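You operate a simulated robot arm through the tools that you are given. There is no shell and no other tool. Be economical: measure what you need, move in short steps, check, and stop when the job is done.

You are at the controls of a simulated two-armed robot. One attempt, no reset.

Task
Hold the grey tub on the worktop of the store rack steady with one hand, lift the green-band large vial out of it with the other and set it down on the worktop of the store rack. Set down upright: green-band large vial.

It is judged by the outcome, as a careful person would: the job done as asked, and still so three seconds after it is handed in. It fails if anything else is knocked over, pushed out of place, dropped, spilled or broken.

Robot
Two 7-joint arms with two-finger parallel grippers on one trunk, on a base that drives. Base frame: it is fixed to the floor where the robot stands at the start and does not move with it; the origin is under the middle of the robot, x ahead of it, y to its left, z up; the surface under the hand at the start is at about z = 88. Lengths are in cm, angles in rad, forces in N, time in s.
The left shoulder is at the start at [7, 13.4, 120.1], the right one opposite. With the tool pointing down near the work surface each hand reaches from about 10 to 64 cm from the robot's upright axis, wherever it stands, measured 20 degrees to its own side. Places, roughly: worktop of the store rack [50, -50, 90]. Payload 1.57 kg a hand.
The TCP of each hand is the grasp point between the finger pads, 3 cm short of the fingertips. In the tool frame z runs along the fingers and y along their closing line. Largest opening 8 cm; finger width 1.7, thickness 1.2; the body of the gripper, 4 by 8.2 cm, starts 8 cm behind the TCP.
Orientation is that of the tool frame in the base frame, as a unit quaternion [x, y, z, w]. With the fingers straight down and closing along the base's y, the tool's x points along the base's -x, its y along +y and its z along -z.

Tools
- The arms move only by the tool arm_command. It takes "left_steps", "right_steps" or both (then of equal length, played together; a hand with none holds still); each is a list that holds one entry, the list of rows, each a list of 6 numbers: the shift along the tool's x, y, z in cm, then the turn, a rotation vector about the tool's x, y, z in rad. In form: [[[dx, dy, dz, wx, wy, wz], ...]]. A call has 1 to 12 rows; each row shifts and turns the commanded pose from where the row before left it, along the tool's axes as they then stand. "left_claw" and "right_claw" are, for a hand that has rows, the finger opening in cm, from 0 to 8, set as the call begins (left out, the last holds). Rows are played at 5 a second. More than 5 cm and 0.15 rad between two rows, or a gripper value outside its range, and nothing of the call is played. A pose out of reach is approached as far as the arm can. The call stops where the force on the tool passes 40 N (or 10 N more than at its start, if that is more) or the arm is blocked; 0.2 s more then pass. The fingers move at their own pace (about 15.3 cm/s each) and stop on an object; they squeeze with about 30 N. The grip force told is the motor's: it shows also when the fingers shut on nothing. Time passes only in rows, and 0.2 s behind the last, so rows that do not move let the fingers close. The reply holds the time, the measured pose of the TCP, the force on the tool along the base axes, the opening and the grip force, in the units named above and with some noise, with the torque about the TCP (base axes, N m) and any sound that the robot's microphone picked up.
- Cameras (640 x 400 px; columns grow to the right, rows downward): "scene" is now at [12.33, 4.18, 142.09]; the picture's right is [0.48, -0.88, 0.00], its down [-0.56, -0.31, -0.77] and it looks along [0.67, 0.37, -0.64] (base axes); focal length 278 px, centre (320, 200). "left" rides on the left gripper at [7.2, 0.7, -12.2] in its tool frame; the picture's right is [-0.09, 1.00, 0.00], its down [-0.84, -0.08, -0.54] and it looks along [-0.54, -0.05, 0.84] (tool axes); focal length 238 px, centre (320, 200). "right" rides on the right gripper at [7.2, -0.7, -12.2] in its tool frame; the picture's right is [0.09, 1.00, 0.00], its down [-0.84, 0.08, -0.54] and it looks along [-0.54, 0.05, 0.84] (tool axes); focal length 238 px, centre (320, 200). There is no depth. A picture from a camera that has moved, and an enlarged one, comes with that camera's place and axes in the base frame and with its lens.
- get_image(camera): a new picture of that camera. It takes no simulated time.
- lift_body(by): slides the trunk up (or, below 0, down) by that many cm; the arms and the scene camera ride with it, the base frame stays. It gives what a move gives, with no picture.
- base_move(legs): drives the robot by 1 to 6 legs, each [ahead, left, turn to the left] in cm, cm and rad, along the robot's own axes; the way and the turn of a leg run together, so that a leg with both is an arc; at most 150 cm and 3.142 rad a leg. The arms and the cameras ride along, it lands a little off, and it stops where it bumps. It gives what a move gives.
- head_to(pan, tilt): turns the head with the scene camera to pan (to the left, within 1.501 rad either way) and tilt (down, from -0.506 to 1.204), counted from straight ahead of the robot. It gives what a move gives.
- enlarge(camera, box): a new picture of the part [left, top, right, bottom] of that camera's present view, enlarged. It takes no simulated time.
- sign_off(): hands the job in; it is judged then, once.

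Go step by step. Nothing tells you exact positions but the pictures and the camera data: compare them with the known pose of the tool, close in by small moves and look again before you grip or let go. The budget is 120 turns and 92 pictures, counting those below and the enlarged ones. Unless the task says otherwise, let go and move clear before handing in, and close with one line.

The tools are called as name(argument=value, ...) on one line, values as JSON. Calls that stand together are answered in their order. arm_command: Moves the arms, as the interface text tells. Its arguments: {"type":"object","properties":{"left_steps":{"type":"array"},"left_claw":{"type":"number"},"right_steps":{"type":"array"},"right_claw":{"type":"number"}},"required":[]} The other tools are called the same way: lift_body (by) slides the trunk up or down; base_move (legs) drives the base; head_to (pan, tilt) turns the head that bears the scene camera; get_image (camera) takes a picture; enlarge (camera, box) takes an enlarged picture of a part of a camera's view; sign_off () hands the job in.

At the start:

```text
time: 0.0
left_tool_pos: [37.39, 34.65, 120.35]
left_tcp_rot: [-0.001, 1.0, 0.0, 0.001]
left_contact_force: [-0.3, -0.3, -1.0]
left_torque: [0.01, 0.0, -0.01]
left_opening: 7.98
left_grip_force: 0.0
right_tool_pos: [38.91, -2.53, 115.99]
right_tcp_rot: [0.0, 1.0, 0.0, 0.001]
right_contact_force: [-0.1, 0.5, 0.3]
right_torque: [0.0, 0.03, -0.03]
right_opening: 8.01
right_grip_force: 0.0
trunk travel left (down, up): [-77.5, 16.5]
robot x, y, heading: [0.3, -0.19, 0.005]
head pan, tilt: [0.499, 0.696]
```

scene: 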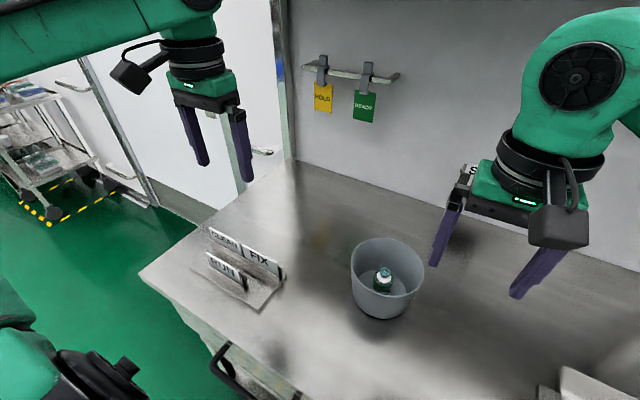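
right: 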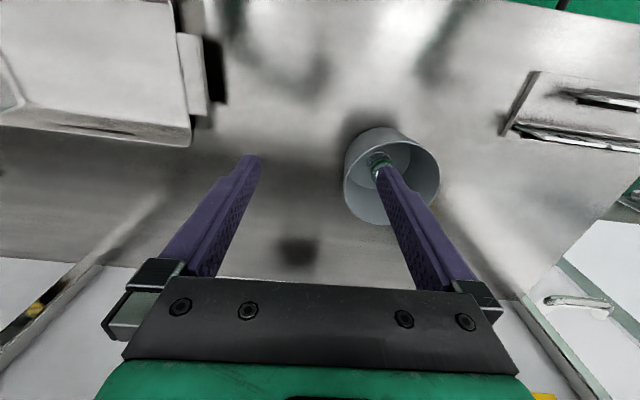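
left: 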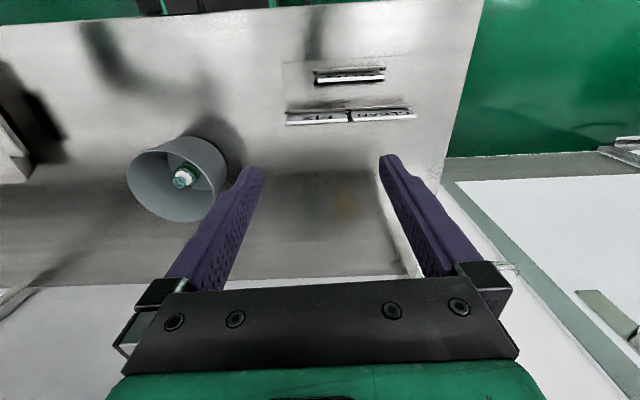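

A grey tub with a vial stands on the bench in front of me, at about [49, 8], but the store rack's worktop is said to be near [50, -50]. I'll enlarge the tub and look to the right before deciding which tub is meant.

enlarge(camera="scene", box=[320, 210, 460, 330])

head_to(pan=-0.7, tilt=0.7)

```text
3.33 times, centred on (390, 270) of scene
camera zoom: at [12.33, 4.18, 142.09], right [0.48, -0.88, 0.0], down [-0.56, -0.31, -0.77], along [0.67, 0.37, -0.64], focal length 928 px, centre (87, -33)
```

zoom: 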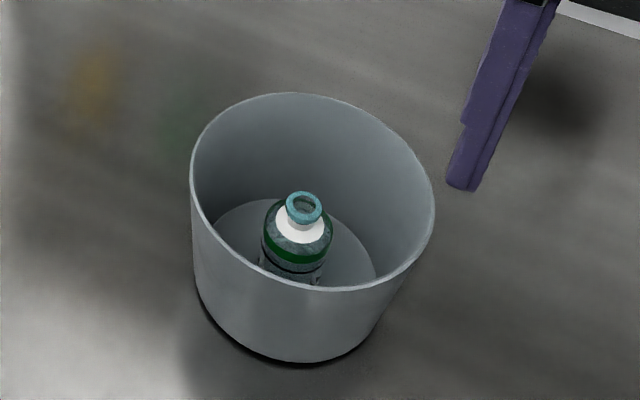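

```text
time: 1.4
left_tool_pos: [37.36, 34.58, 120.38]
left_tcp_rot: [-0.001, 1.0, 0.001, 0.0]
left_contact_force: [0.0, 0.1, 0.2]
left_torque: [0.0, 0.01, 0.03]
left_opening: 8.0
left_grip_force: 0.0
right_tool_pos: [38.88, -2.67, 115.91]
right_tcp_rot: [0.0, 1.0, 0.0, 0.0]
right_contact_force: [1.0, -0.2, 0.7]
right_torque: [-0.03, -0.01, 0.02]
right_opening: 8.02
right_grip_force: 0.0
trunk travel left (down, up): [-77.5, 16.5]
robot x, y, heading: [0.32, 0.29, 0.003]
head pan, tilt: [-0.7, 0.7]
```

get_image(camera="scene")

```text
87 pictures are left
camera scene: at [11.37, -5.37, 142.07], right [-0.64, -0.77, 0.0], down [-0.49, 0.41, -0.76], along [0.59, -0.49, -0.64], focal length 278 px, centre (320, 200)
```

scene: 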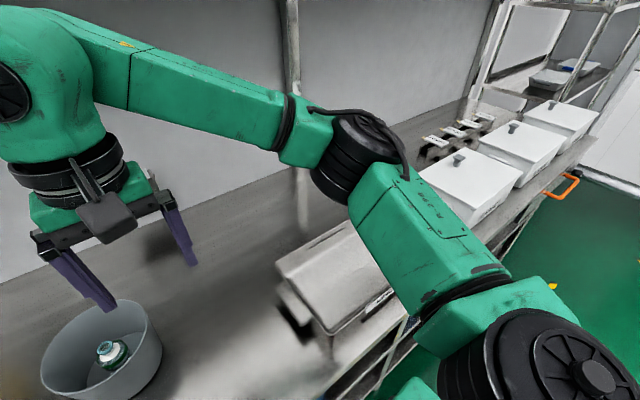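

There is just the one bench worktop and one grey tub: its centre is at about [48, 8.9], the rim about 14 cm across at z≈97.5. The green-band vial stands in it at about [48.2, 8.9]. I'll bring the left hand above the tub's left wall, leaning slightly outward, and turn the right hand so it closes along x.

arm_command(left_steps=[[[-1.78, -2.93, 2.07, 0, 0, 0], [-1.78, -2.93, 2.07, 0, 0, 0], [-1.78, -2.93, 2.07, 0, 0, 0], [-1.78, -2.93, 2.07, 0, 0, 0], [-1.78, -2.93, 2.07, 0, 0, 0], [-1.78, -2.93, 2.07, 0, 0, 0], [0, 0, 0, 0.1, 0, 0], [0, 0, 0, 0.1, 0, 0], [0, 0, 0, 0, 0, 0], [0, 0, 0, 0, 0, 0], [0, 0, 0, 0, 0, 0], [0, 0, 0, 0, 0, 0]]], right_steps=[[[0, 0, 0, 0, 0, -0.131], [0, 0, 0, 0, 0, -0.131], [0, 0, 0, 0, 0, -0.131], [0, 0, 0, 0, 0, -0.131], [0, 0, 0, 0, 0, -0.131], [0, 0, 0, 0, 0, -0.131], [0, 0, 0, 0, 0, -0.131], [0, 0, 0, 0, 0, -0.131], [0, 0, 0, 0, 0, -0.131], [0, 0, 0, 0, 0, -0.131], [0, 0, 0, 0, 0, -0.131], [0, 0, 0, 0, 0, -0.131]]], left_claw=4, right_claw=6.6)

head_to(pan=0.3, tilt=0.85)

get_image(camera="scene")

get_image(camera="left")

get_image(camera="right")

```text
time: 4.0
left_tool_pos: [48.19, 17.03, 108.06]
left_tcp_rot: [0.0, 0.995, -0.1, 0.0]
left_contact_force: [0.0, -0.4, 0.8]
left_torque: [0.01, -0.02, 0.0]
left_opening: 3.99
left_grip_force: 0.1
right_tool_pos: [25.05, 0.03, 114.53]
right_tcp_rot: [0.708, -0.707, 0.001, -0.001]
right_contact_force: [-0.5, 0.4, -0.8]
right_torque: [0.02, -0.04, -0.01]
right_opening: 6.6
right_grip_force: 0.0
right hand out of reach, approached as far as the arm can: row 8, 9, 10, 11, 12
trunk travel left (down, up): [-77.5, 16.5]
robot x, y, heading: [0.03, -0.04, -0.001]
head pan, tilt: [-0.7, 0.7]
```

```text
time: 5.3
left_tool_pos: [48.24, 17.0, 107.95]
left_tcp_rot: [0.0, 0.995, -0.099, 0.0]
left_contact_force: [0.5, 0.4, -0.2]
left_torque: [0.0, 0.02, -0.01]
left_opening: 3.97
left_grip_force: 0.0
right_tool_pos: [25.15, -0.03, 114.5]
right_tcp_rot: [-0.707, 0.708, -0.001, 0.0]
right_contact_force: [0.2, -0.3, 0.8]
right_torque: [0.0, 0.01, -0.02]
right_opening: 6.62
right_grip_force: 0.1
trunk travel left (down, up): [-77.5, 16.5]
robot x, y, heading: [0.02, -0.18, -0.001]
head pan, tilt: [0.3, 0.85]
```

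```text
86 pictures are left
camera scene: at [12.33, 2.4, 140.84], right [0.29, -0.96, 0.0], down [-0.72, -0.22, -0.66], along [0.63, 0.19, -0.75], focal length 278 px, centre (320, 200)
```

scene: 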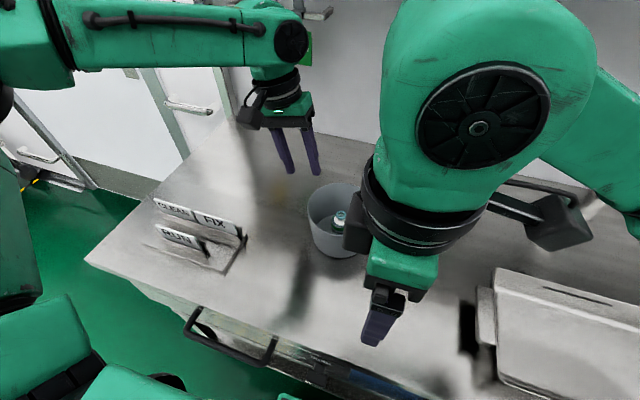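

```text
85 pictures are left
camera left: at [40.86, 20.07, 119.68], right [0.09, 0.98, -0.2], down [0.84, 0.03, 0.55], along [0.54, -0.22, -0.81], focal length 238 px, centre (320, 200)
```

left: 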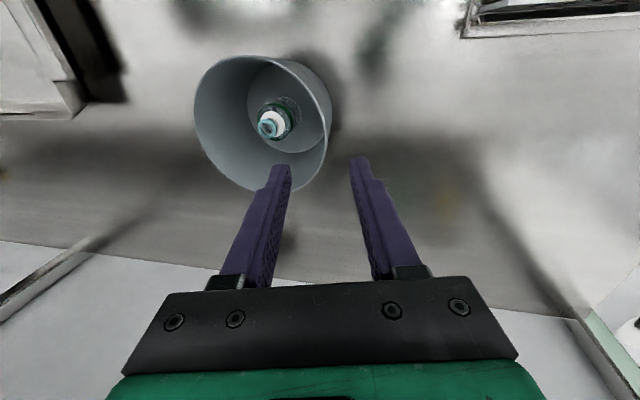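

```text
84 pictures are left
camera right: at [25.82, -7.21, 126.66], right [-1.0, -0.09, 0.0], down [-0.08, 0.84, 0.54], along [-0.05, 0.54, -0.84], focal length 238 px, centre (320, 200)
```

right: 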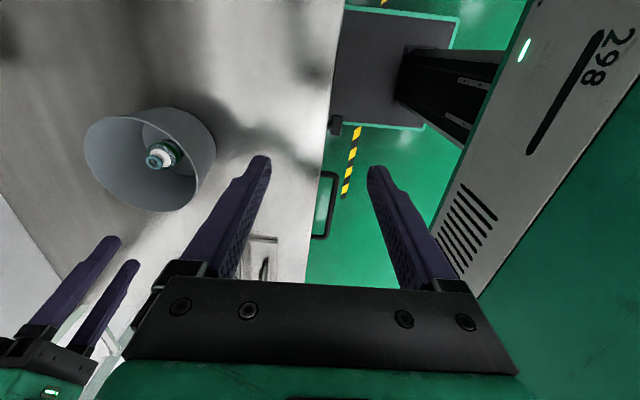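

The right hand can't make that turn at this reach, so I'll swap roles. The right hand will hold the tub's right wall, closing along y and leaning outward, and the left hand will take the vial. First I turn the right hand back and level the left hand.

arm_command(left_steps=[[[0, 0, -1, -0.1, 0, 0], [0, 0, -1, -0.1, 0, 0], [0, 1, -1, 0, 0, 0], [0, 1, -1, 0, 0, 0], [0, 1, 0, 0, 0, 0], [0, 0, 0, 0, 0, 0], [0, 0, 0, 0, 0, 0], [0, 0, 0, 0, 0, 0], [0, 0, 0, 0, 0, 0], [0, 0, 0, 0, 0, 0], [0, 0, 0, 0, 0, 0], [0, 0, 0, 0, 0, 0]]], right_steps=[[[0, 0, 0, 0, 0, 0.131], [0, 0, 0, 0, 0, 0.131], [0, 0, 0, 0, 0, 0.131], [0, 0, 0, 0, 0, 0.131], [0, 0, 0, 0, 0, 0.131], [0, 0, 0, 0, 0, 0.131], [0, 0, 0, 0, 0, 0.131], [0, 0, 0, 0, 0, 0.131], [0, 0, 0, 0, 0, 0.131], [0, 0, 0, 0, 0, 0.131], [0, 0, 0, 0, 0, 0.131], [0, 0, 0, 0, 0, 0.131]]], left_claw=6.6, right_claw=4)

```text
time: 7.9
left_tool_pos: [48.06, 20.35, 111.84]
left_tcp_rot: [0.0, 1.0, 0.0, 0.0]
left_contact_force: [-0.1, 0.7, -0.6]
left_torque: [0.03, -0.01, 0.0]
left_opening: 6.57
left_grip_force: 0.1
right_tool_pos: [25.26, 0.12, 114.54]
right_tcp_rot: [0.002, 1.0, 0.0, 0.0]
right_contact_force: [-0.7, -0.8, 0.0]
right_torque: [-0.02, 0.01, -0.03]
right_opening: 4.01
right_grip_force: 0.1
trunk travel left (down, up): [-77.5, 16.5]
robot x, y, heading: [-0.1, -0.11, 0.0]
head pan, tilt: [0.3, 0.85]
```

The right hand is upright again at [25.3, 0.1, 114.5]. I'll bring it above the right rim wall at about [48, -1, 106.8], leaning 0.28 rad outward.

arm_command(right_steps=[[[-3.79, -0.18, 1.28, 0, 0, 0], [-3.79, -0.18, 1.28, 0, 0, 0], [-3.79, -0.18, 1.28, 0, 0, 0], [-3.79, -0.18, 1.28, 0, 0, 0], [-3.79, -0.18, 1.28, 0, 0, 0], [-3.79, -0.18, 1.28, 0, 0, 0], [0, 0, 0, -0.14, 0, 0], [0, 0, 0, -0.14, 0, 0]]])

get_image(camera="scene")

get_image(camera="right")

get_image(camera="left")

```text
time: 9.7
left_tool_pos: [48.19, 20.22, 111.8]
left_tcp_rot: [0.0, 1.0, 0.001, 0.001]
left_contact_force: [0.4, -0.7, -0.4]
left_torque: [0.02, 0.01, 0.0]
left_opening: 6.61
left_grip_force: 0.0
right_tool_pos: [47.84, -1.2, 106.91]
right_tcp_rot: [-0.001, 0.99, 0.141, 0.001]
right_contact_force: [0.2, -0.8, -0.8]
right_torque: [0.03, 0.0, 0.03]
right_opening: 3.98
right_grip_force: 0.0
trunk travel left (down, up): [-77.5, 16.5]
robot x, y, heading: [-0.35, 0.18, 0.002]
head pan, tilt: [0.3, 0.85]
```

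```text
83 pictures are left
camera scene: at [12.31, 2.21, 140.85], right [0.3, -0.96, 0.0], down [-0.72, -0.22, -0.66], along [0.63, 0.2, -0.75], focal length 278 px, centre (320, 200)
```

scene: 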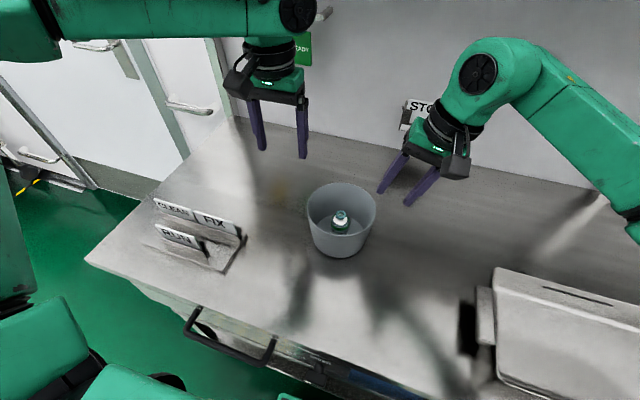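

```text
82 pictures are left
camera right: at [40.59, -5.25, 118.35], right [-0.09, 0.96, 0.28], down [0.84, -0.08, 0.54], along [0.54, 0.28, -0.79], focal length 238 px, centre (320, 200)
```

right: 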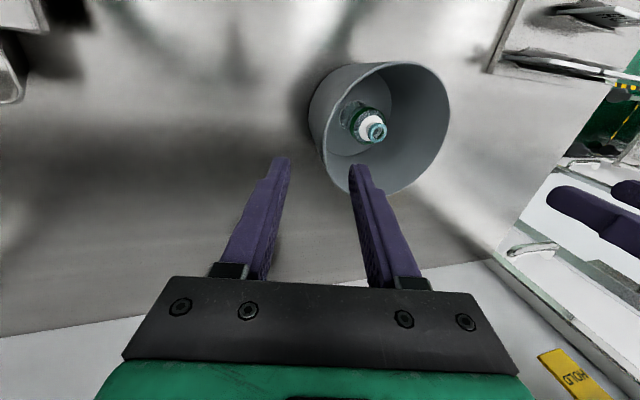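

```text
81 pictures are left
camera left: at [40.74, 20.79, 124.04], right [0.09, 1.0, 0.0], down [0.84, -0.08, 0.54], along [0.54, -0.05, -0.84], focal length 238 px, centre (320, 200)
```

left: 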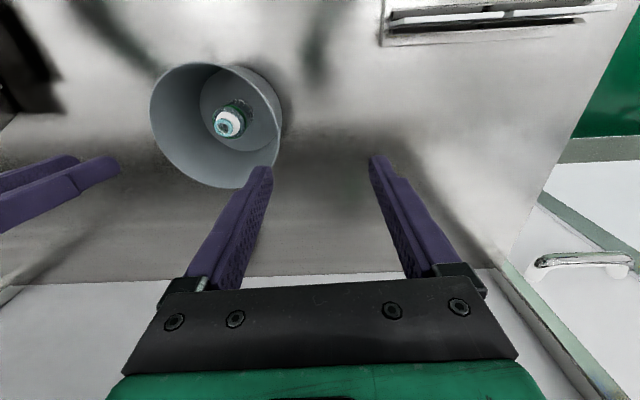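

The tub position checks out from the new views, and the right fingers straddle the rim wall's line. I'll slide down along the tool and stop part way to check.

arm_command(right_steps=[[[0, 0, 2, 0, 0, 0], [0, 0, 2, 0, 0, 0], [0, 0, 2, 0, 0, 0], [0, 0, 1.5, 0, 0, 0]]])

get_image(camera="right")

enlarge(camera="scene", box=[280, 130, 460, 270])

```text
time: 10.7
left_tool_pos: [48.08, 20.29, 111.87]
left_tcp_rot: [0.0, 1.0, 0.0, 0.0]
left_contact_force: [0.4, -0.4, -0.7]
left_torque: [0.01, 0.0, 0.03]
left_opening: 6.6
left_grip_force: 0.1
right_tool_pos: [47.81, 1.18, 99.54]
right_tcp_rot: [-0.001, 0.99, 0.139, 0.0]
right_contact_force: [-0.2, 0.2, 0.8]
right_torque: [0.0, 0.04, 0.02]
right_opening: 3.98
right_grip_force: 0.1
trunk travel left (down, up): [-77.5, 16.5]
robot x, y, heading: [0.11, 0.14, 0.002]
head pan, tilt: [0.3, 0.85]
```

```text
80 pictures are left
camera right: at [40.62, -2.9, 111.15], right [-0.09, 0.96, 0.28], down [0.84, -0.08, 0.54], along [0.54, 0.28, -0.79], focal length 238 px, centre (320, 200)
```

right: 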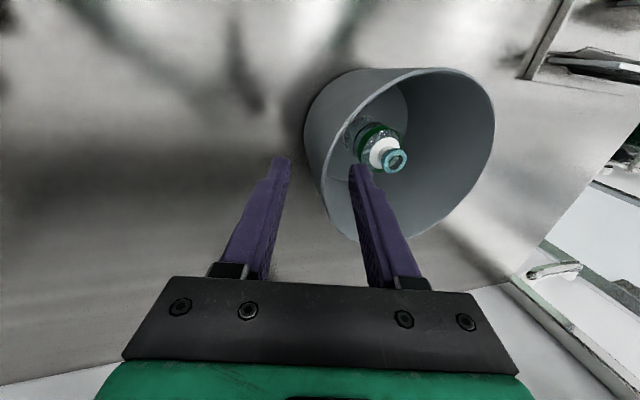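

```text
2.86 times, centred on (370, 200) of scene
camera zoom: at [12.36, 2.42, 140.84], right [0.3, -0.96, 0.0], down [-0.72, -0.22, -0.66], along [0.63, 0.2, -0.75], focal length 796 px, centre (177, 200)
```

zoom: 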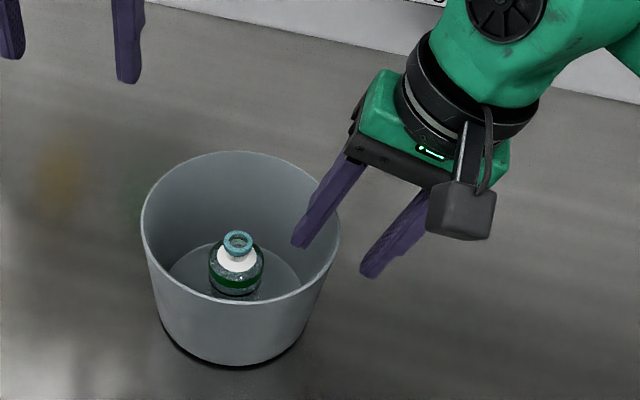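

The inner finger is over the inside of the tub and the outer one outside it. I'll go down 3.2 cm more and look again before closing.

arm_command(right_steps=[[[0, 0, 1.6, 0, 0, 0], [0, 0, 1.6, 0, 0, 0]]])

get_image(camera="right")

enlarge(camera="scene", box=[280, 130, 460, 270])

```text
time: 11.3
left_tool_pos: [48.2, 20.31, 111.81]
left_tcp_rot: [0.0, 1.0, 0.001, -0.001]
left_contact_force: [-0.5, 0.0, -0.1]
left_torque: [0.03, 0.0, 0.02]
left_opening: 6.61
left_grip_force: 0.1
right_tool_pos: [47.74, 1.78, 96.52]
right_tcp_rot: [0.0, 0.99, 0.139, 0.0]
right_contact_force: [0.1, 0.3, 0.0]
right_torque: [0.01, 0.03, 0.03]
right_opening: 3.99
right_grip_force: 0.0
trunk travel left (down, up): [-77.5, 16.5]
robot x, y, heading: [0.11, -0.19, 0.0]
head pan, tilt: [0.3, 0.85]
```

```text
78 pictures are left
camera right: at [40.6, -2.13, 108.08], right [-0.09, 0.96, 0.28], down [0.84, -0.07, 0.54], along [0.54, 0.28, -0.79], focal length 238 px, centre (320, 200)
```

right: 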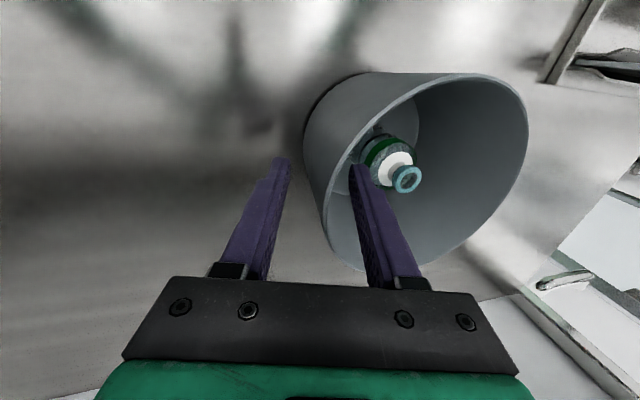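

```text
2.86 times, centred on (370, 200) of scene
camera zoom: at [12.37, 2.42, 140.84], right [0.3, -0.96, 0.0], down [-0.72, -0.22, -0.66], along [0.63, 0.2, -0.75], focal length 796 px, centre (177, 200)
```

zoom: 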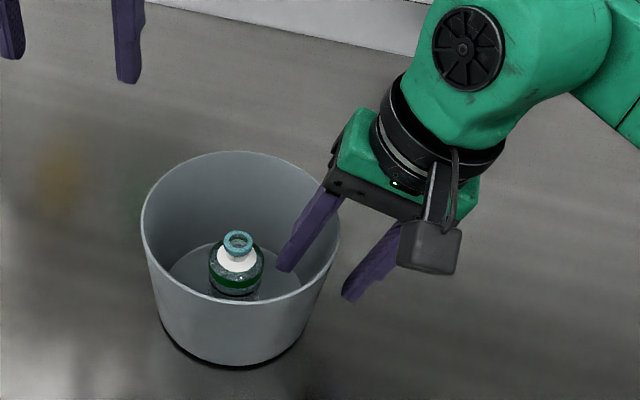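

The rim wall lies midway between the right fingers. I'll close the right hand on it.

arm_command(right_steps=[[[0, 0, 0, 0, 0, 0], [0, 0, 0, 0, 0, 0], [0, 0, 0, 0, 0, 0], [0, 0, 0, 0, 0, 0]]], right_claw=0)

get_image(camera="right")

enlarge(camera="scene", box=[280, 130, 460, 270])

get_image(camera="left")

```text
time: 12.3
left_tool_pos: [48.14, 20.32, 111.88]
left_tcp_rot: [0.0, 1.0, 0.0, 0.0]
left_contact_force: [0.1, 0.2, -0.1]
left_torque: [-0.01, -0.01, 0.0]
left_opening: 6.55
left_grip_force: 0.0
right_tool_pos: [47.81, 2.02, 96.57]
right_tcp_rot: [0.0, 0.99, 0.139, 0.0]
right_contact_force: [-0.7, 0.8, -1.5]
right_torque: [-0.15, 0.0, 0.01]
right_opening: 0.51
right_grip_force: 25.4
trunk travel left (down, up): [-77.5, 16.5]
robot x, y, heading: [0.1, -0.02, 0.002]
head pan, tilt: [0.3, 0.85]
```

```text
76 pictures are left
camera right: at [40.61, -2.14, 108.08], right [-0.09, 0.96, 0.27], down [0.84, -0.08, 0.54], along [0.54, 0.28, -0.79], focal length 238 px, centre (320, 200)
```

right: 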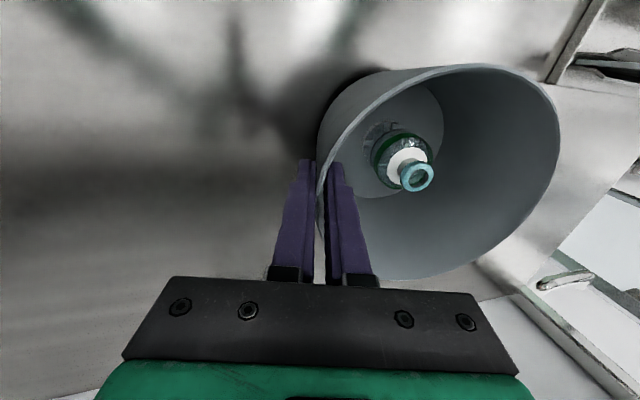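

```text
2.86 times, centred on (370, 200) of scene
camera zoom: at [12.38, 2.42, 140.83], right [0.3, -0.96, 0.0], down [-0.72, -0.22, -0.66], along [0.63, 0.2, -0.75], focal length 796 px, centre (177, 200)
```

zoom: 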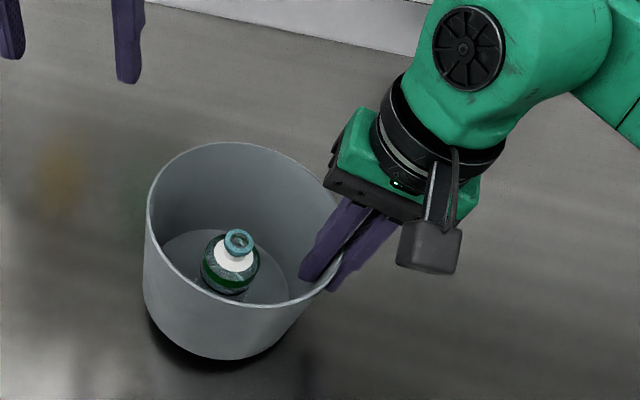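

```text
74 pictures are left
camera left: at [40.81, 20.98, 123.98], right [0.09, 1.0, 0.0], down [0.84, -0.08, 0.54], along [0.54, -0.05, -0.84], focal length 238 px, centre (320, 200)
```

left: 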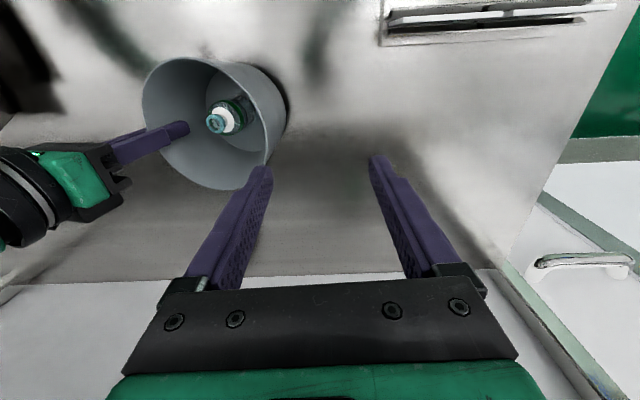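

The wall lined up with the leaning pads, so the tub has tipped slightly, and levelling the hand would bring the two grippers too close together. I'll set the tub flat, let go, and regrip with the hand leaning back towards the robot, along the wall plane, instead of sideways.

arm_command(right_steps=[[[0, 0, -0.06, 0.058, 0, 0], [0, 0, -0.06, 0.058, 0, 0], [0, 0, -0.06, 0.058, 0, 0], [0, 0, 0, 0, 0, 0]]])

enlarge(camera="scene", box=[280, 130, 460, 270])

```text
time: 13.3
left_tool_pos: [48.07, 20.3, 111.91]
left_tcp_rot: [-0.001, 1.0, 0.0, 0.0]
left_contact_force: [0.0, -0.4, -0.3]
left_torque: [-0.03, 0.01, 0.05]
left_opening: 6.6
left_grip_force: 0.0
right_tool_pos: [47.89, 2.01, 96.8]
right_tcp_rot: [0.0, 0.999, 0.054, -0.001]
right_contact_force: [0.0, 0.0, 0.7]
right_torque: [0.06, 0.1, -0.02]
right_opening: 0.54
right_grip_force: 25.3
trunk travel left (down, up): [-77.5, 16.5]
robot x, y, heading: [-0.17, 0.23, 0.005]
head pan, tilt: [0.3, 0.85]
```

```text
2.86 times, centred on (370, 200) of scene
camera zoom: at [12.34, 2.41, 140.84], right [0.3, -0.96, 0.0], down [-0.72, -0.22, -0.66], along [0.63, 0.2, -0.75], focal length 796 px, centre (177, 200)
```

zoom: 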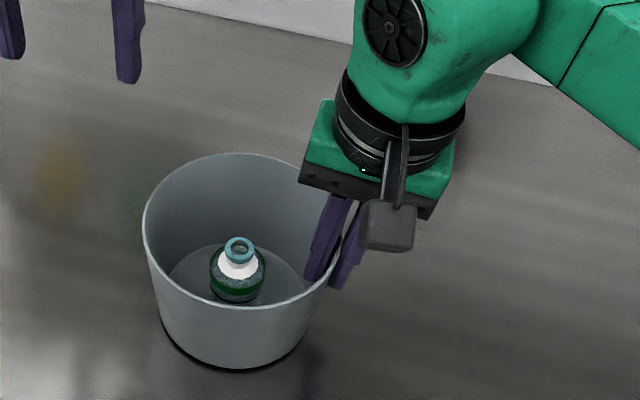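

The tub is level and back in place. I'll open the right fingers to 3 cm and pitch the hand back 0.7 rad about its closing line, keeping the TCP where it is.

arm_command(right_steps=[[[0, 0, 0, 0, 0, 0], [0, 0, 0, 0, 0, 0], [0, 0, 0, 0, -0.14, 0], [0, 0, 0, 0, -0.14, 0], [0, 0, 0, 0, -0.14, 0], [0, 0, 0, 0, -0.14, 0], [0, 0, 0, 0, -0.14, 0], [0, 0, 0, 0, 0, 0]]], right_claw=3)

get_image(camera="scene")

get_image(camera="right")

get_image(camera="left")

```text
time: 15.1
left_tool_pos: [48.06, 20.37, 111.81]
left_tcp_rot: [0.0, 1.0, 0.0, 0.001]
left_contact_force: [-0.9, 0.1, -0.1]
left_torque: [0.0, 0.04, -0.02]
left_opening: 6.57
left_grip_force: 0.0
right_tool_pos: [47.98, 1.91, 96.93]
right_tcp_rot: [0.018, 0.938, 0.051, 0.343]
right_contact_force: [0.5, -0.1, 0.0]
right_torque: [-0.02, 0.02, 0.02]
right_opening: 3.01
right_grip_force: 0.1
trunk travel left (down, up): [-77.5, 16.5]
robot x, y, heading: [-0.11, 0.16, -0.001]
head pan, tilt: [0.3, 0.85]
```

```text
72 pictures are left
camera scene: at [12.36, 2.4, 140.84], right [0.3, -0.96, 0.0], down [-0.72, -0.22, -0.66], along [0.63, 0.2, -0.75], focal length 278 px, centre (320, 200)
```

scene: 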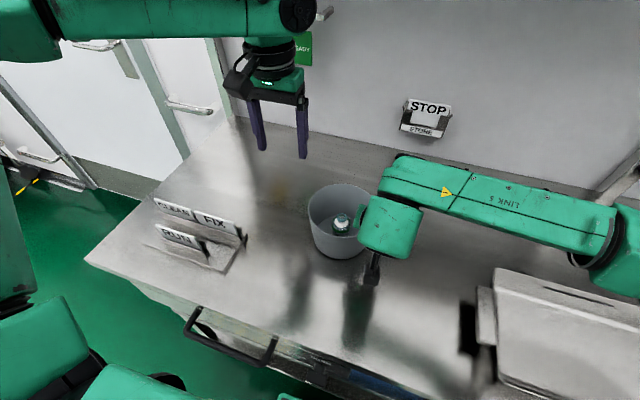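

```text
71 pictures are left
camera right: at [34.54, 0.68, 101.36], right [-0.07, 1.0, 0.05], down [0.29, -0.02, 0.96], along [0.95, 0.08, -0.29], focal length 238 px, centre (320, 200)
```

right: 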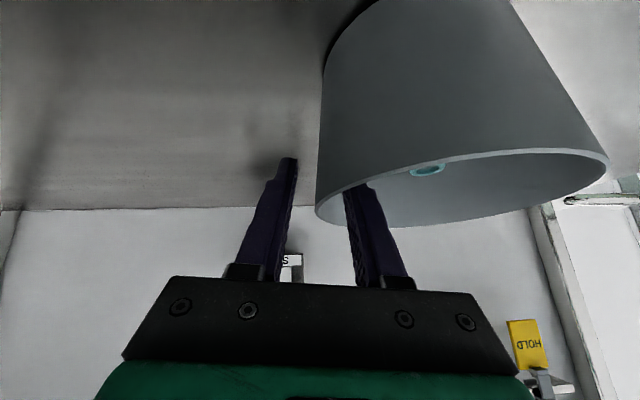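

```text
70 pictures are left
camera left: at [40.8, 20.97, 123.99], right [0.09, 1.0, 0.0], down [0.84, -0.08, 0.54], along [0.54, -0.05, -0.84], focal length 238 px, centre (320, 200)
```

left: 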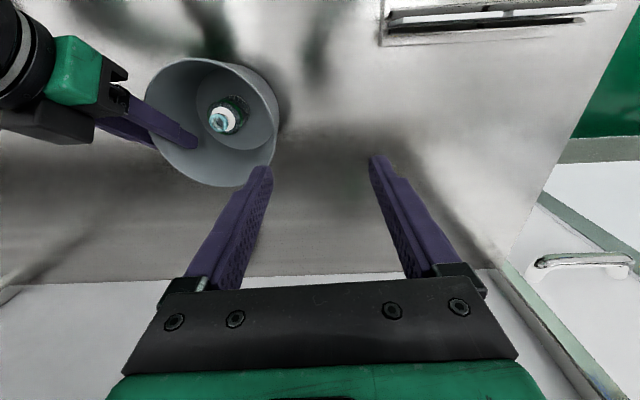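

The pitched grip straddles the wall and leaves the space above the vial open. I'll close the right hand now.

arm_command(right_steps=[[[0, 0, 0, 0, 0, 0], [0, 0, 0, 0, 0, 0], [0, 0, 0, 0, 0, 0], [0, 0, 0, 0, 0, 0]]], right_claw=0)

enlarge(camera="scene", box=[280, 150, 420, 270])

enlarge(camera="left", box=[90, 30, 310, 200])

```text
time: 16.1
left_tool_pos: [48.08, 20.36, 111.79]
left_tcp_rot: [0.0, 1.0, 0.0, 0.0]
left_contact_force: [0.4, 0.0, -0.4]
left_torque: [-0.04, 0.01, -0.01]
left_opening: 6.61
left_grip_force: 0.2
right_tool_pos: [47.87, 1.86, 96.94]
right_tcp_rot: [0.018, 0.938, 0.049, 0.343]
right_contact_force: [0.2, -0.7, 2.4]
right_torque: [-0.06, -0.2, -0.01]
right_opening: 0.98
right_grip_force: 28.2
trunk travel left (down, up): [-77.5, 16.5]
robot x, y, heading: [0.18, 0.1, -0.004]
head pan, tilt: [0.3, 0.85]
```

```text
3.33 times, centred on (350, 210) of scene
camera zoom: at [12.32, 2.39, 140.84], right [0.3, -0.96, 0.0], down [-0.72, -0.22, -0.66], along [0.63, 0.2, -0.75], focal length 928 px, centre (220, 167)
```

zoom: 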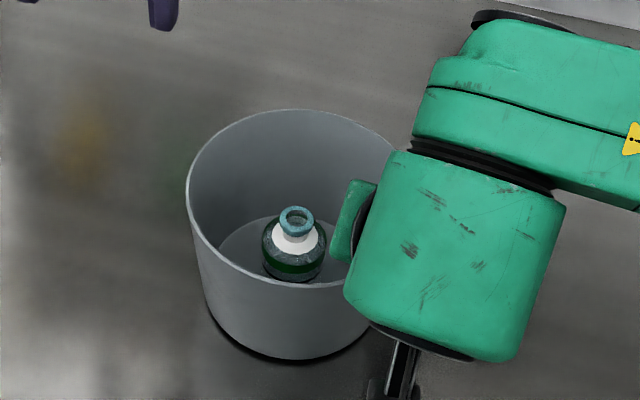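

```text
2.35 times, centred on (200, 115) of left
camera zoom: at [40.75, 20.95, 124.01], right [0.09, 1.0, 0.0], down [0.84, -0.08, 0.54], along [0.54, -0.05, -0.84], focal length 561 px, centre (602, 400)
```

zoom: 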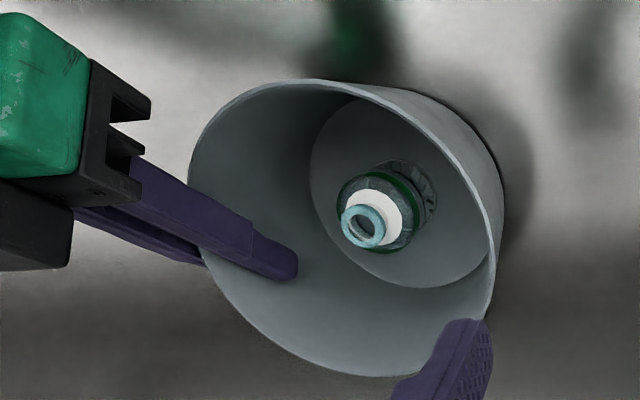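

The tub is held level and hasn't moved. I put the vial's cap at about [47.5, 8.5, 95.8]. I'll bring the left hand over it at z≈107 with a 5.4 cm opening and check the alignment.

arm_command(left_steps=[[[0.15, -3, 0.5, 0, 0, 0], [0.15, -3, 1, 0, 0, 0], [0.15, -3, 1.5, 0, 0, 0], [0.1, -2.85, 1.5, 0, 0, 0], [0, 0, 0, 0, 0, 0]]], left_claw=5.4)

get_image(camera="left")

get_image(camera="scene")

```text
time: 17.3
left_tool_pos: [47.16, 8.76, 107.53]
left_tcp_rot: [-0.001, 1.0, 0.0, 0.001]
left_contact_force: [0.2, 1.0, -0.7]
left_torque: [0.05, -0.03, -0.02]
left_opening: 5.4
left_grip_force: 0.0
left hand out of reach, approached as far as the arm can: row 4
right_tool_pos: [47.88, 1.83, 96.88]
right_tcp_rot: [0.019, 0.938, 0.048, 0.343]
right_contact_force: [-0.2, -0.1, 0.6]
right_torque: [-0.08, -0.15, -0.04]
right_opening: 0.98
right_grip_force: 27.7
trunk travel left (down, up): [-77.5, 16.5]
robot x, y, heading: [0.04, -0.4, -0.0]
head pan, tilt: [0.3, 0.85]
```

```text
67 pictures are left
camera left: at [39.87, 9.46, 119.54], right [0.09, 1.0, 0.0], down [0.84, -0.08, 0.54], along [0.54, -0.05, -0.84], focal length 238 px, centre (320, 200)
```

left: 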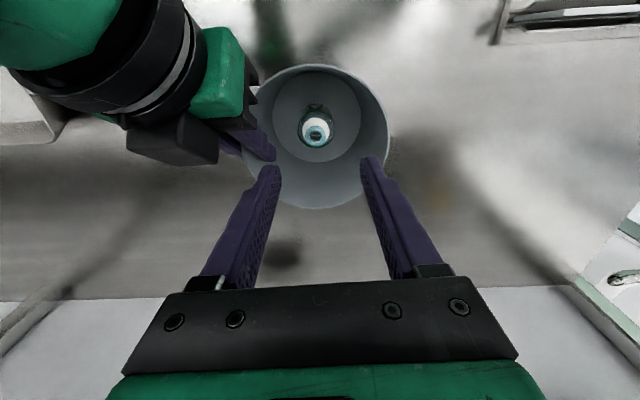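

```text
66 pictures are left
camera scene: at [12.3, 2.43, 140.84], right [0.3, -0.96, 0.0], down [-0.72, -0.22, -0.66], along [0.63, 0.2, -0.75], focal length 278 px, centre (320, 200)
```

scene: 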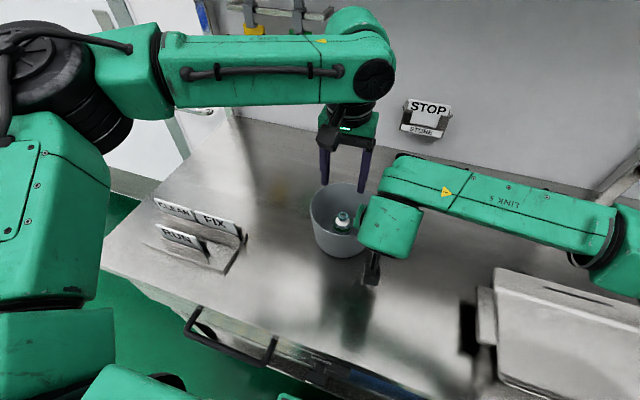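

The left hand stopped at its reach limit at [47.2, 8.8], but the vial shows at about [47.2, 8.45], so that nearly lines up. I'll lower it part way with a small -y shift and look again.

arm_command(left_steps=[[[0, 0, 1.5, 0, 0, 0], [0, -0.1, 1.5, 0, 0, 0], [0, -0.1, 1.5, 0, 0, 0], [0, -0.1, 1, 0, 0, 0], [0, 0, 0, 0, 0, 0]]])

get_image(camera="left")

enlarge(camera="scene", box=[280, 90, 440, 270])

```text
time: 18.5
left_tool_pos: [46.79, 9.01, 101.89]
left_tcp_rot: [0.0, 1.0, 0.0, 0.001]
left_contact_force: [0.7, -1.0, 0.2]
left_torque: [-0.01, 0.0, 0.0]
left_opening: 5.4
left_grip_force: 0.0
left hand out of reach, approached as far as the arm can: row 3
right_tool_pos: [47.95, 1.8, 96.76]
right_tcp_rot: [0.018, 0.938, 0.049, 0.342]
right_contact_force: [-0.2, 0.1, 1.5]
right_torque: [-0.04, -0.1, -0.02]
right_opening: 0.98
right_grip_force: 27.8
trunk travel left (down, up): [-77.5, 16.5]
robot x, y, heading: [0.18, 0.09, 0.002]
head pan, tilt: [0.3, 0.85]
```

```text
65 pictures are left
camera left: at [39.43, 9.69, 114.06], right [0.09, 1.0, 0.0], down [0.84, -0.08, 0.54], along [0.54, -0.05, -0.84], focal length 238 px, centre (320, 200)
```

left: 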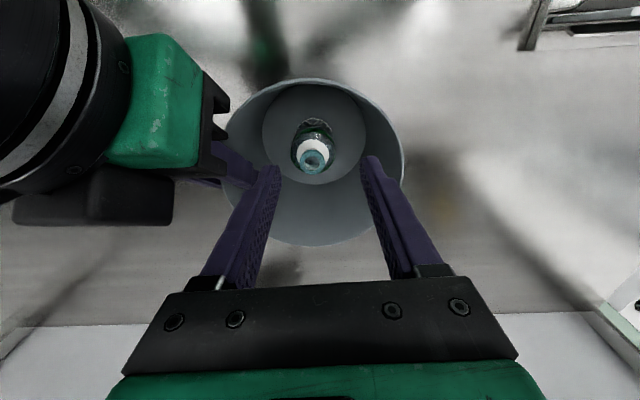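

```text
2.22 times, centred on (360, 180) of scene
camera zoom: at [12.31, 2.4, 140.84], right [0.3, -0.96, 0.0], down [-0.72, -0.22, -0.66], along [0.63, 0.2, -0.75], focal length 619 px, centre (231, 244)
```

zoom: 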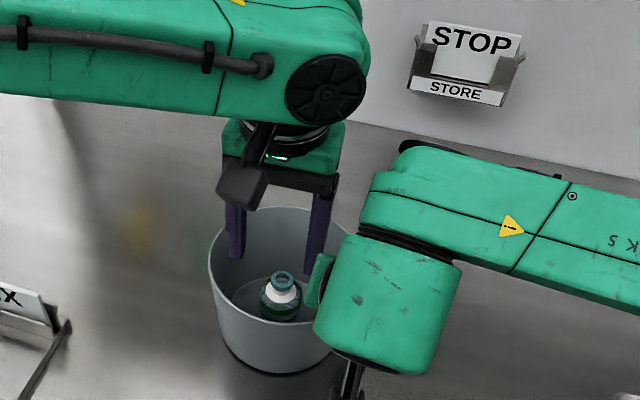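

The left hand is at its reach limit here and is still about 0.6 cm off the vial, so I won't force it. I'll back both hands out cleanly, shift the base right to bring the tub more into the left arm's range, and redo the same grips.

arm_command(left_steps=[[[0, 0, -2, 0, 0, 0], [0, 0, -3, 0, 0, 0], [0, 1, -3, 0, 0, 0], [0, 2, 0, 0, 0, 0], [0, 2, 0, 0, 0, 0]]])

arm_command(right_steps=[[[0, 0, 0, 0, 0, 0], [0, 0, 0, 0, 0, 0], [0, 0, -1.5, 0, 0, 0], [0, 0, -2, 0, 0, 0], [0, 0, -2, 0, 0, 0], [0, 0, -2.5, 0, 0, 0], [0, 0, -3, 0, 0, 0]]], right_claw=3)

base_move(legs=[[0, -9, 0]])

get_image(camera="scene")

```text
time: 19.7
left_tool_pos: [46.81, 13.81, 109.91]
left_tcp_rot: [0.0, 1.0, 0.0, 0.0]
left_contact_force: [-0.8, -0.2, 0.9]
left_torque: [0.0, 0.0, 0.02]
left_opening: 5.4
left_grip_force: 0.1
right_tool_pos: [47.84, 1.83, 96.81]
right_tcp_rot: [0.019, 0.938, 0.049, 0.343]
right_contact_force: [-1.6, 0.4, 2.3]
right_torque: [-0.08, 0.0, -0.01]
right_opening: 0.99
right_grip_force: 28.1
trunk travel left (down, up): [-77.5, 16.5]
robot x, y, heading: [-0.12, -0.08, -0.001]
head pan, tilt: [0.3, 0.85]
```

```text
time: 21.3
left_tool_pos: [46.82, 13.82, 110.04]
left_tcp_rot: [-0.001, 1.0, 0.0, 0.0]
left_contact_force: [-0.2, -0.5, -0.1]
left_torque: [0.04, 0.0, 0.0]
left_opening: 5.39
left_grip_force: 0.0
right_tool_pos: [40.89, 0.9, 105.21]
right_tcp_rot: [0.02, 0.938, 0.048, 0.343]
right_contact_force: [-0.7, -0.4, -0.1]
right_torque: [0.0, 0.02, -0.03]
right_opening: 3.0
right_grip_force: 0.0
trunk travel left (down, up): [-77.5, 16.5]
robot x, y, heading: [0.0, 0.32, -0.0]
head pan, tilt: [0.3, 0.85]
```

```text
time: 22.4
left_tool_pos: [46.91, 5.13, 109.86]
left_tcp_rot: [0.0, 1.0, -0.001, 0.0]
left_contact_force: [0.6, 0.2, -0.2]
left_torque: [-0.03, 0.04, -0.01]
left_opening: 5.4
left_grip_force: 0.1
right_tool_pos: [40.85, -7.77, 105.21]
right_tcp_rot: [0.019, 0.938, 0.049, 0.343]
right_contact_force: [0.6, 0.1, 1.5]
right_torque: [-0.01, 0.02, 0.0]
right_opening: 3.01
right_grip_force: 0.0
trunk travel left (down, up): [-77.5, 16.5]
robot x, y, heading: [0.22, -8.56, -0.004]
head pan, tilt: [0.3, 0.85]
```

```text
63 pictures are left
camera scene: at [12.32, -6.21, 140.83], right [0.29, -0.96, 0.0], down [-0.72, -0.22, -0.66], along [0.63, 0.19, -0.75], focal length 278 px, centre (320, 200)
```

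scene: 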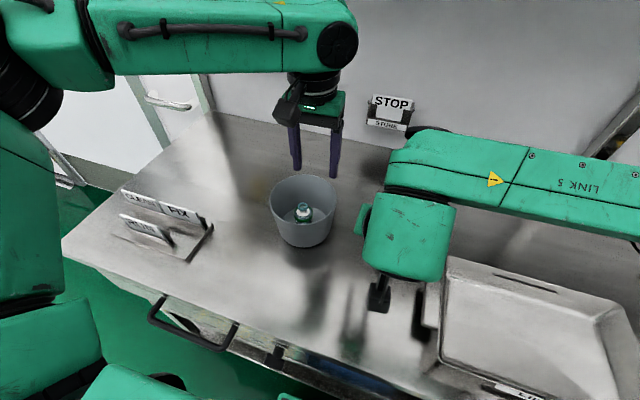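

The base is now 8.6 cm further right. Before regripping the tub I'll test that the left hand can reach directly over the vial and low.

arm_command(left_steps=[[[-0.1, 1.7, 0, 0, 0, 0], [-0.2, 1.6, 0, 0, 0, 0], [0, 0, 2, 0, 0, 0], [0, 0, 2, 0, 0, 0], [0, 0, 2, 0, 0, 0], [0, 0, 2, 0, 0, 0], [0, 0, 0, 0, 0, 0]]])

get_image(camera="left")

enlarge(camera="scene", box=[220, 120, 380, 260])

```text
time: 24.0
left_tool_pos: [47.34, 8.18, 101.84]
left_tcp_rot: [0.0, 1.0, 0.001, -0.001]
left_contact_force: [0.9, 0.6, -1.2]
left_torque: [0.01, 0.0, 0.03]
left_opening: 5.41
left_grip_force: 0.0
right_tool_pos: [40.99, -8.03, 105.17]
right_tcp_rot: [0.019, 0.938, 0.049, 0.343]
right_contact_force: [0.4, 0.1, -0.8]
right_torque: [0.02, -0.03, -0.04]
right_opening: 3.01
right_grip_force: 0.0
trunk travel left (down, up): [-77.5, 16.5]
robot x, y, heading: [0.05, -8.96, 0.001]
head pan, tilt: [0.3, 0.85]
```

```text
62 pictures are left
camera left: at [40.01, 8.79, 114.04], right [0.09, 1.0, 0.0], down [0.84, -0.08, 0.54], along [0.54, -0.05, -0.84], focal length 238 px, centre (320, 200)
```

left: 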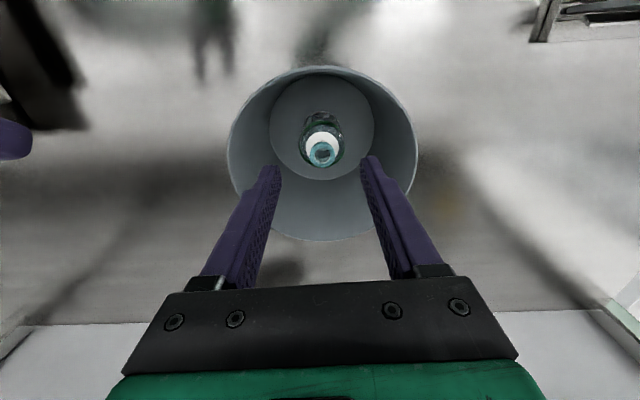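

```text
2.86 times, centred on (300, 190) of scene
camera zoom: at [12.3, -6.5, 140.84], right [0.29, -0.96, 0.0], down [-0.72, -0.22, -0.66], along [0.63, 0.19, -0.75], focal length 796 px, centre (377, 229)
```

zoom: 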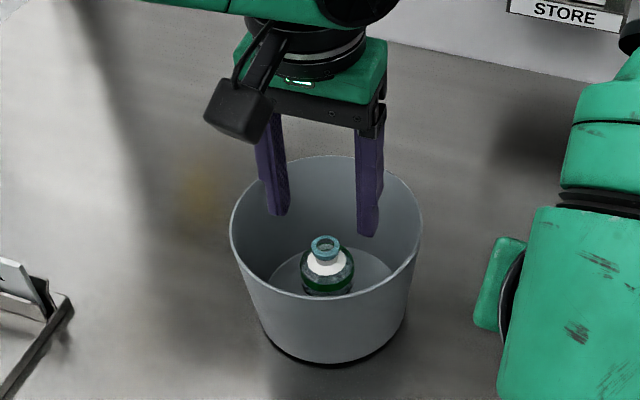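

The left hand reaches now, and the vial is at about [47.4, 8.35] with the tub centre at [48.1, 8.5]. I'll lift the left hand away and bring the right hand back to its entry line.

arm_command(left_steps=[[[0, 0, -3, 0, 0, 0], [0, 0, -3, 0, 0, 0], [0, 2, -2, 0, 0, 0], [0, 3, 0, 0, 0, 0], [0, 3, 0, 0, 0, 0], [0, 2, 0, 0, 0, 0], [0, 0, 0, 0, 0, 0]]])

arm_command(right_steps=[[[0, 3, 0, 0, 0, 0], [0, 3, 0, 0, 0, 0], [0, 2.9, 0, 0, 0, 0], [0.6, 0, 0.6, 0, 0, 0], [0, 0, 0, 0, 0, 0]]])

get_image(camera="right")

get_image(camera="left")

```text
time: 25.6
left_tool_pos: [47.28, 18.29, 110.1]
left_tcp_rot: [0.001, 1.0, 0.0, 0.0]
left_contact_force: [-0.4, 0.8, 0.5]
left_torque: [-0.03, -0.01, -0.01]
left_opening: 5.4
left_grip_force: 0.1
right_tool_pos: [40.87, -8.11, 105.17]
right_tcp_rot: [0.019, 0.938, 0.05, 0.343]
right_contact_force: [0.3, 0.1, -0.5]
right_torque: [-0.01, 0.03, -0.03]
right_opening: 2.96
right_grip_force: 0.1
trunk travel left (down, up): [-77.5, 16.5]
robot x, y, heading: [-0.03, -9.16, -0.003]
head pan, tilt: [0.3, 0.85]
```

```text
time: 26.8
left_tool_pos: [47.35, 18.2, 110.05]
left_tcp_rot: [0.0, 1.0, 0.0, 0.001]
left_contact_force: [0.2, 0.1, -0.3]
left_torque: [0.0, -0.01, 0.01]
left_opening: 5.42
left_grip_force: 0.0
right_tool_pos: [40.94, 0.94, 105.27]
right_tcp_rot: [0.019, 0.938, 0.05, 0.343]
right_contact_force: [0.2, 0.0, -0.5]
right_torque: [-0.01, -0.04, -0.01]
right_opening: 3.0
right_grip_force: 0.1
trunk travel left (down, up): [-77.5, 16.5]
robot x, y, heading: [0.04, -9.03, 0.0]
head pan, tilt: [0.3, 0.85]
```

```text
60 pictures are left
camera right: at [27.56, -0.27, 109.76], right [-0.07, 1.0, 0.05], down [0.29, -0.02, 0.96], along [0.95, 0.08, -0.29], focal length 238 px, centre (320, 200)
```

right: 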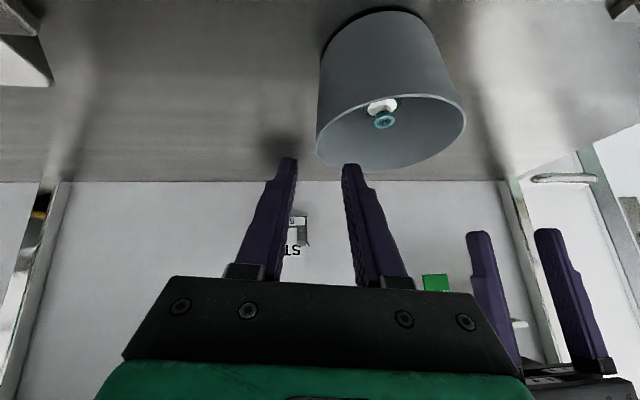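

```text
59 pictures are left
camera left: at [39.95, 18.85, 122.16], right [0.09, 1.0, 0.0], down [0.84, -0.08, 0.54], along [0.54, -0.05, -0.84], focal length 238 px, centre (320, 200)
```

left: 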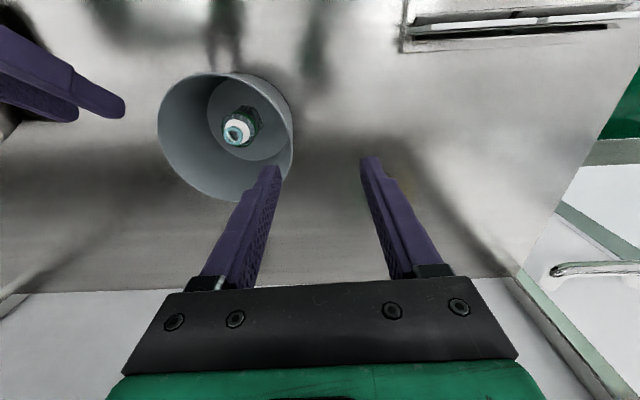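

The entry line is right, so I'll slide the right hand forward and down along its fingers onto the wall.

arm_command(right_steps=[[[0, 0, 2.2, 0, 0, 0], [0, 0, 2.2, 0, 0, 0], [0, 0, 2.2, 0, 0, 0], [0, 0, 2.2, 0, 0, 0], [0, 0, 2.2, 0, 0, 0], [0, 0, 0, 0, 0, 0]]])

get_image(camera="right")

enlarge(camera="left", box=[90, 30, 310, 210])

```text
time: 28.2
left_tool_pos: [47.23, 18.18, 110.1]
left_tcp_rot: [0.0, 1.0, -0.001, 0.0]
left_contact_force: [-0.3, -0.3, 0.5]
left_torque: [0.01, 0.01, 0.02]
left_opening: 5.39
left_grip_force: 0.0
right_tool_pos: [47.95, 1.74, 96.9]
right_tcp_rot: [0.018, 0.938, 0.049, 0.343]
right_contact_force: [0.5, 0.7, 0.2]
right_torque: [0.03, -0.02, 0.01]
right_opening: 2.99
right_grip_force: 0.0
trunk travel left (down, up): [-77.5, 16.5]
robot x, y, heading: [-0.01, -8.93, -0.005]
head pan, tilt: [0.3, 0.85]
```

```text
58 pictures are left
camera right: at [34.66, 0.59, 101.4], right [-0.07, 1.0, 0.05], down [0.29, -0.02, 0.96], along [0.95, 0.08, -0.29], focal length 238 px, centre (320, 200)
```

right: 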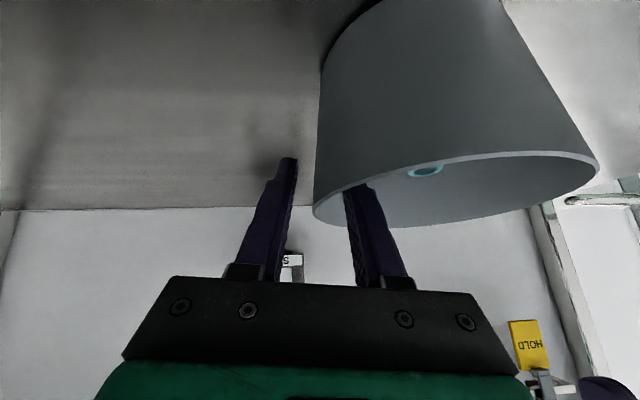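

```text
2.22 times, centred on (200, 120) of left
camera zoom: at [39.92, 18.88, 122.16], right [0.09, 1.0, 0.0], down [0.84, -0.08, 0.54], along [0.54, -0.05, -0.84], focal length 530 px, centre (587, 378)
```

zoom: 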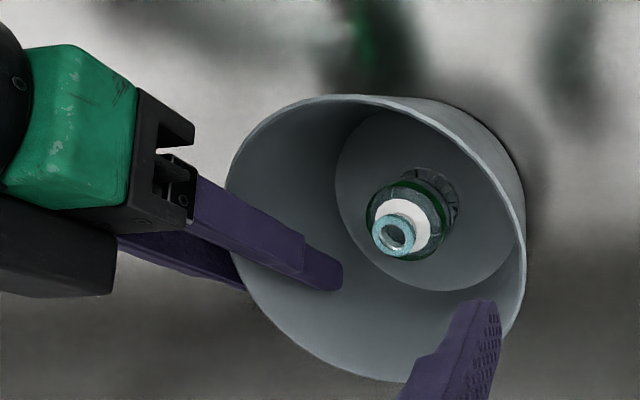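

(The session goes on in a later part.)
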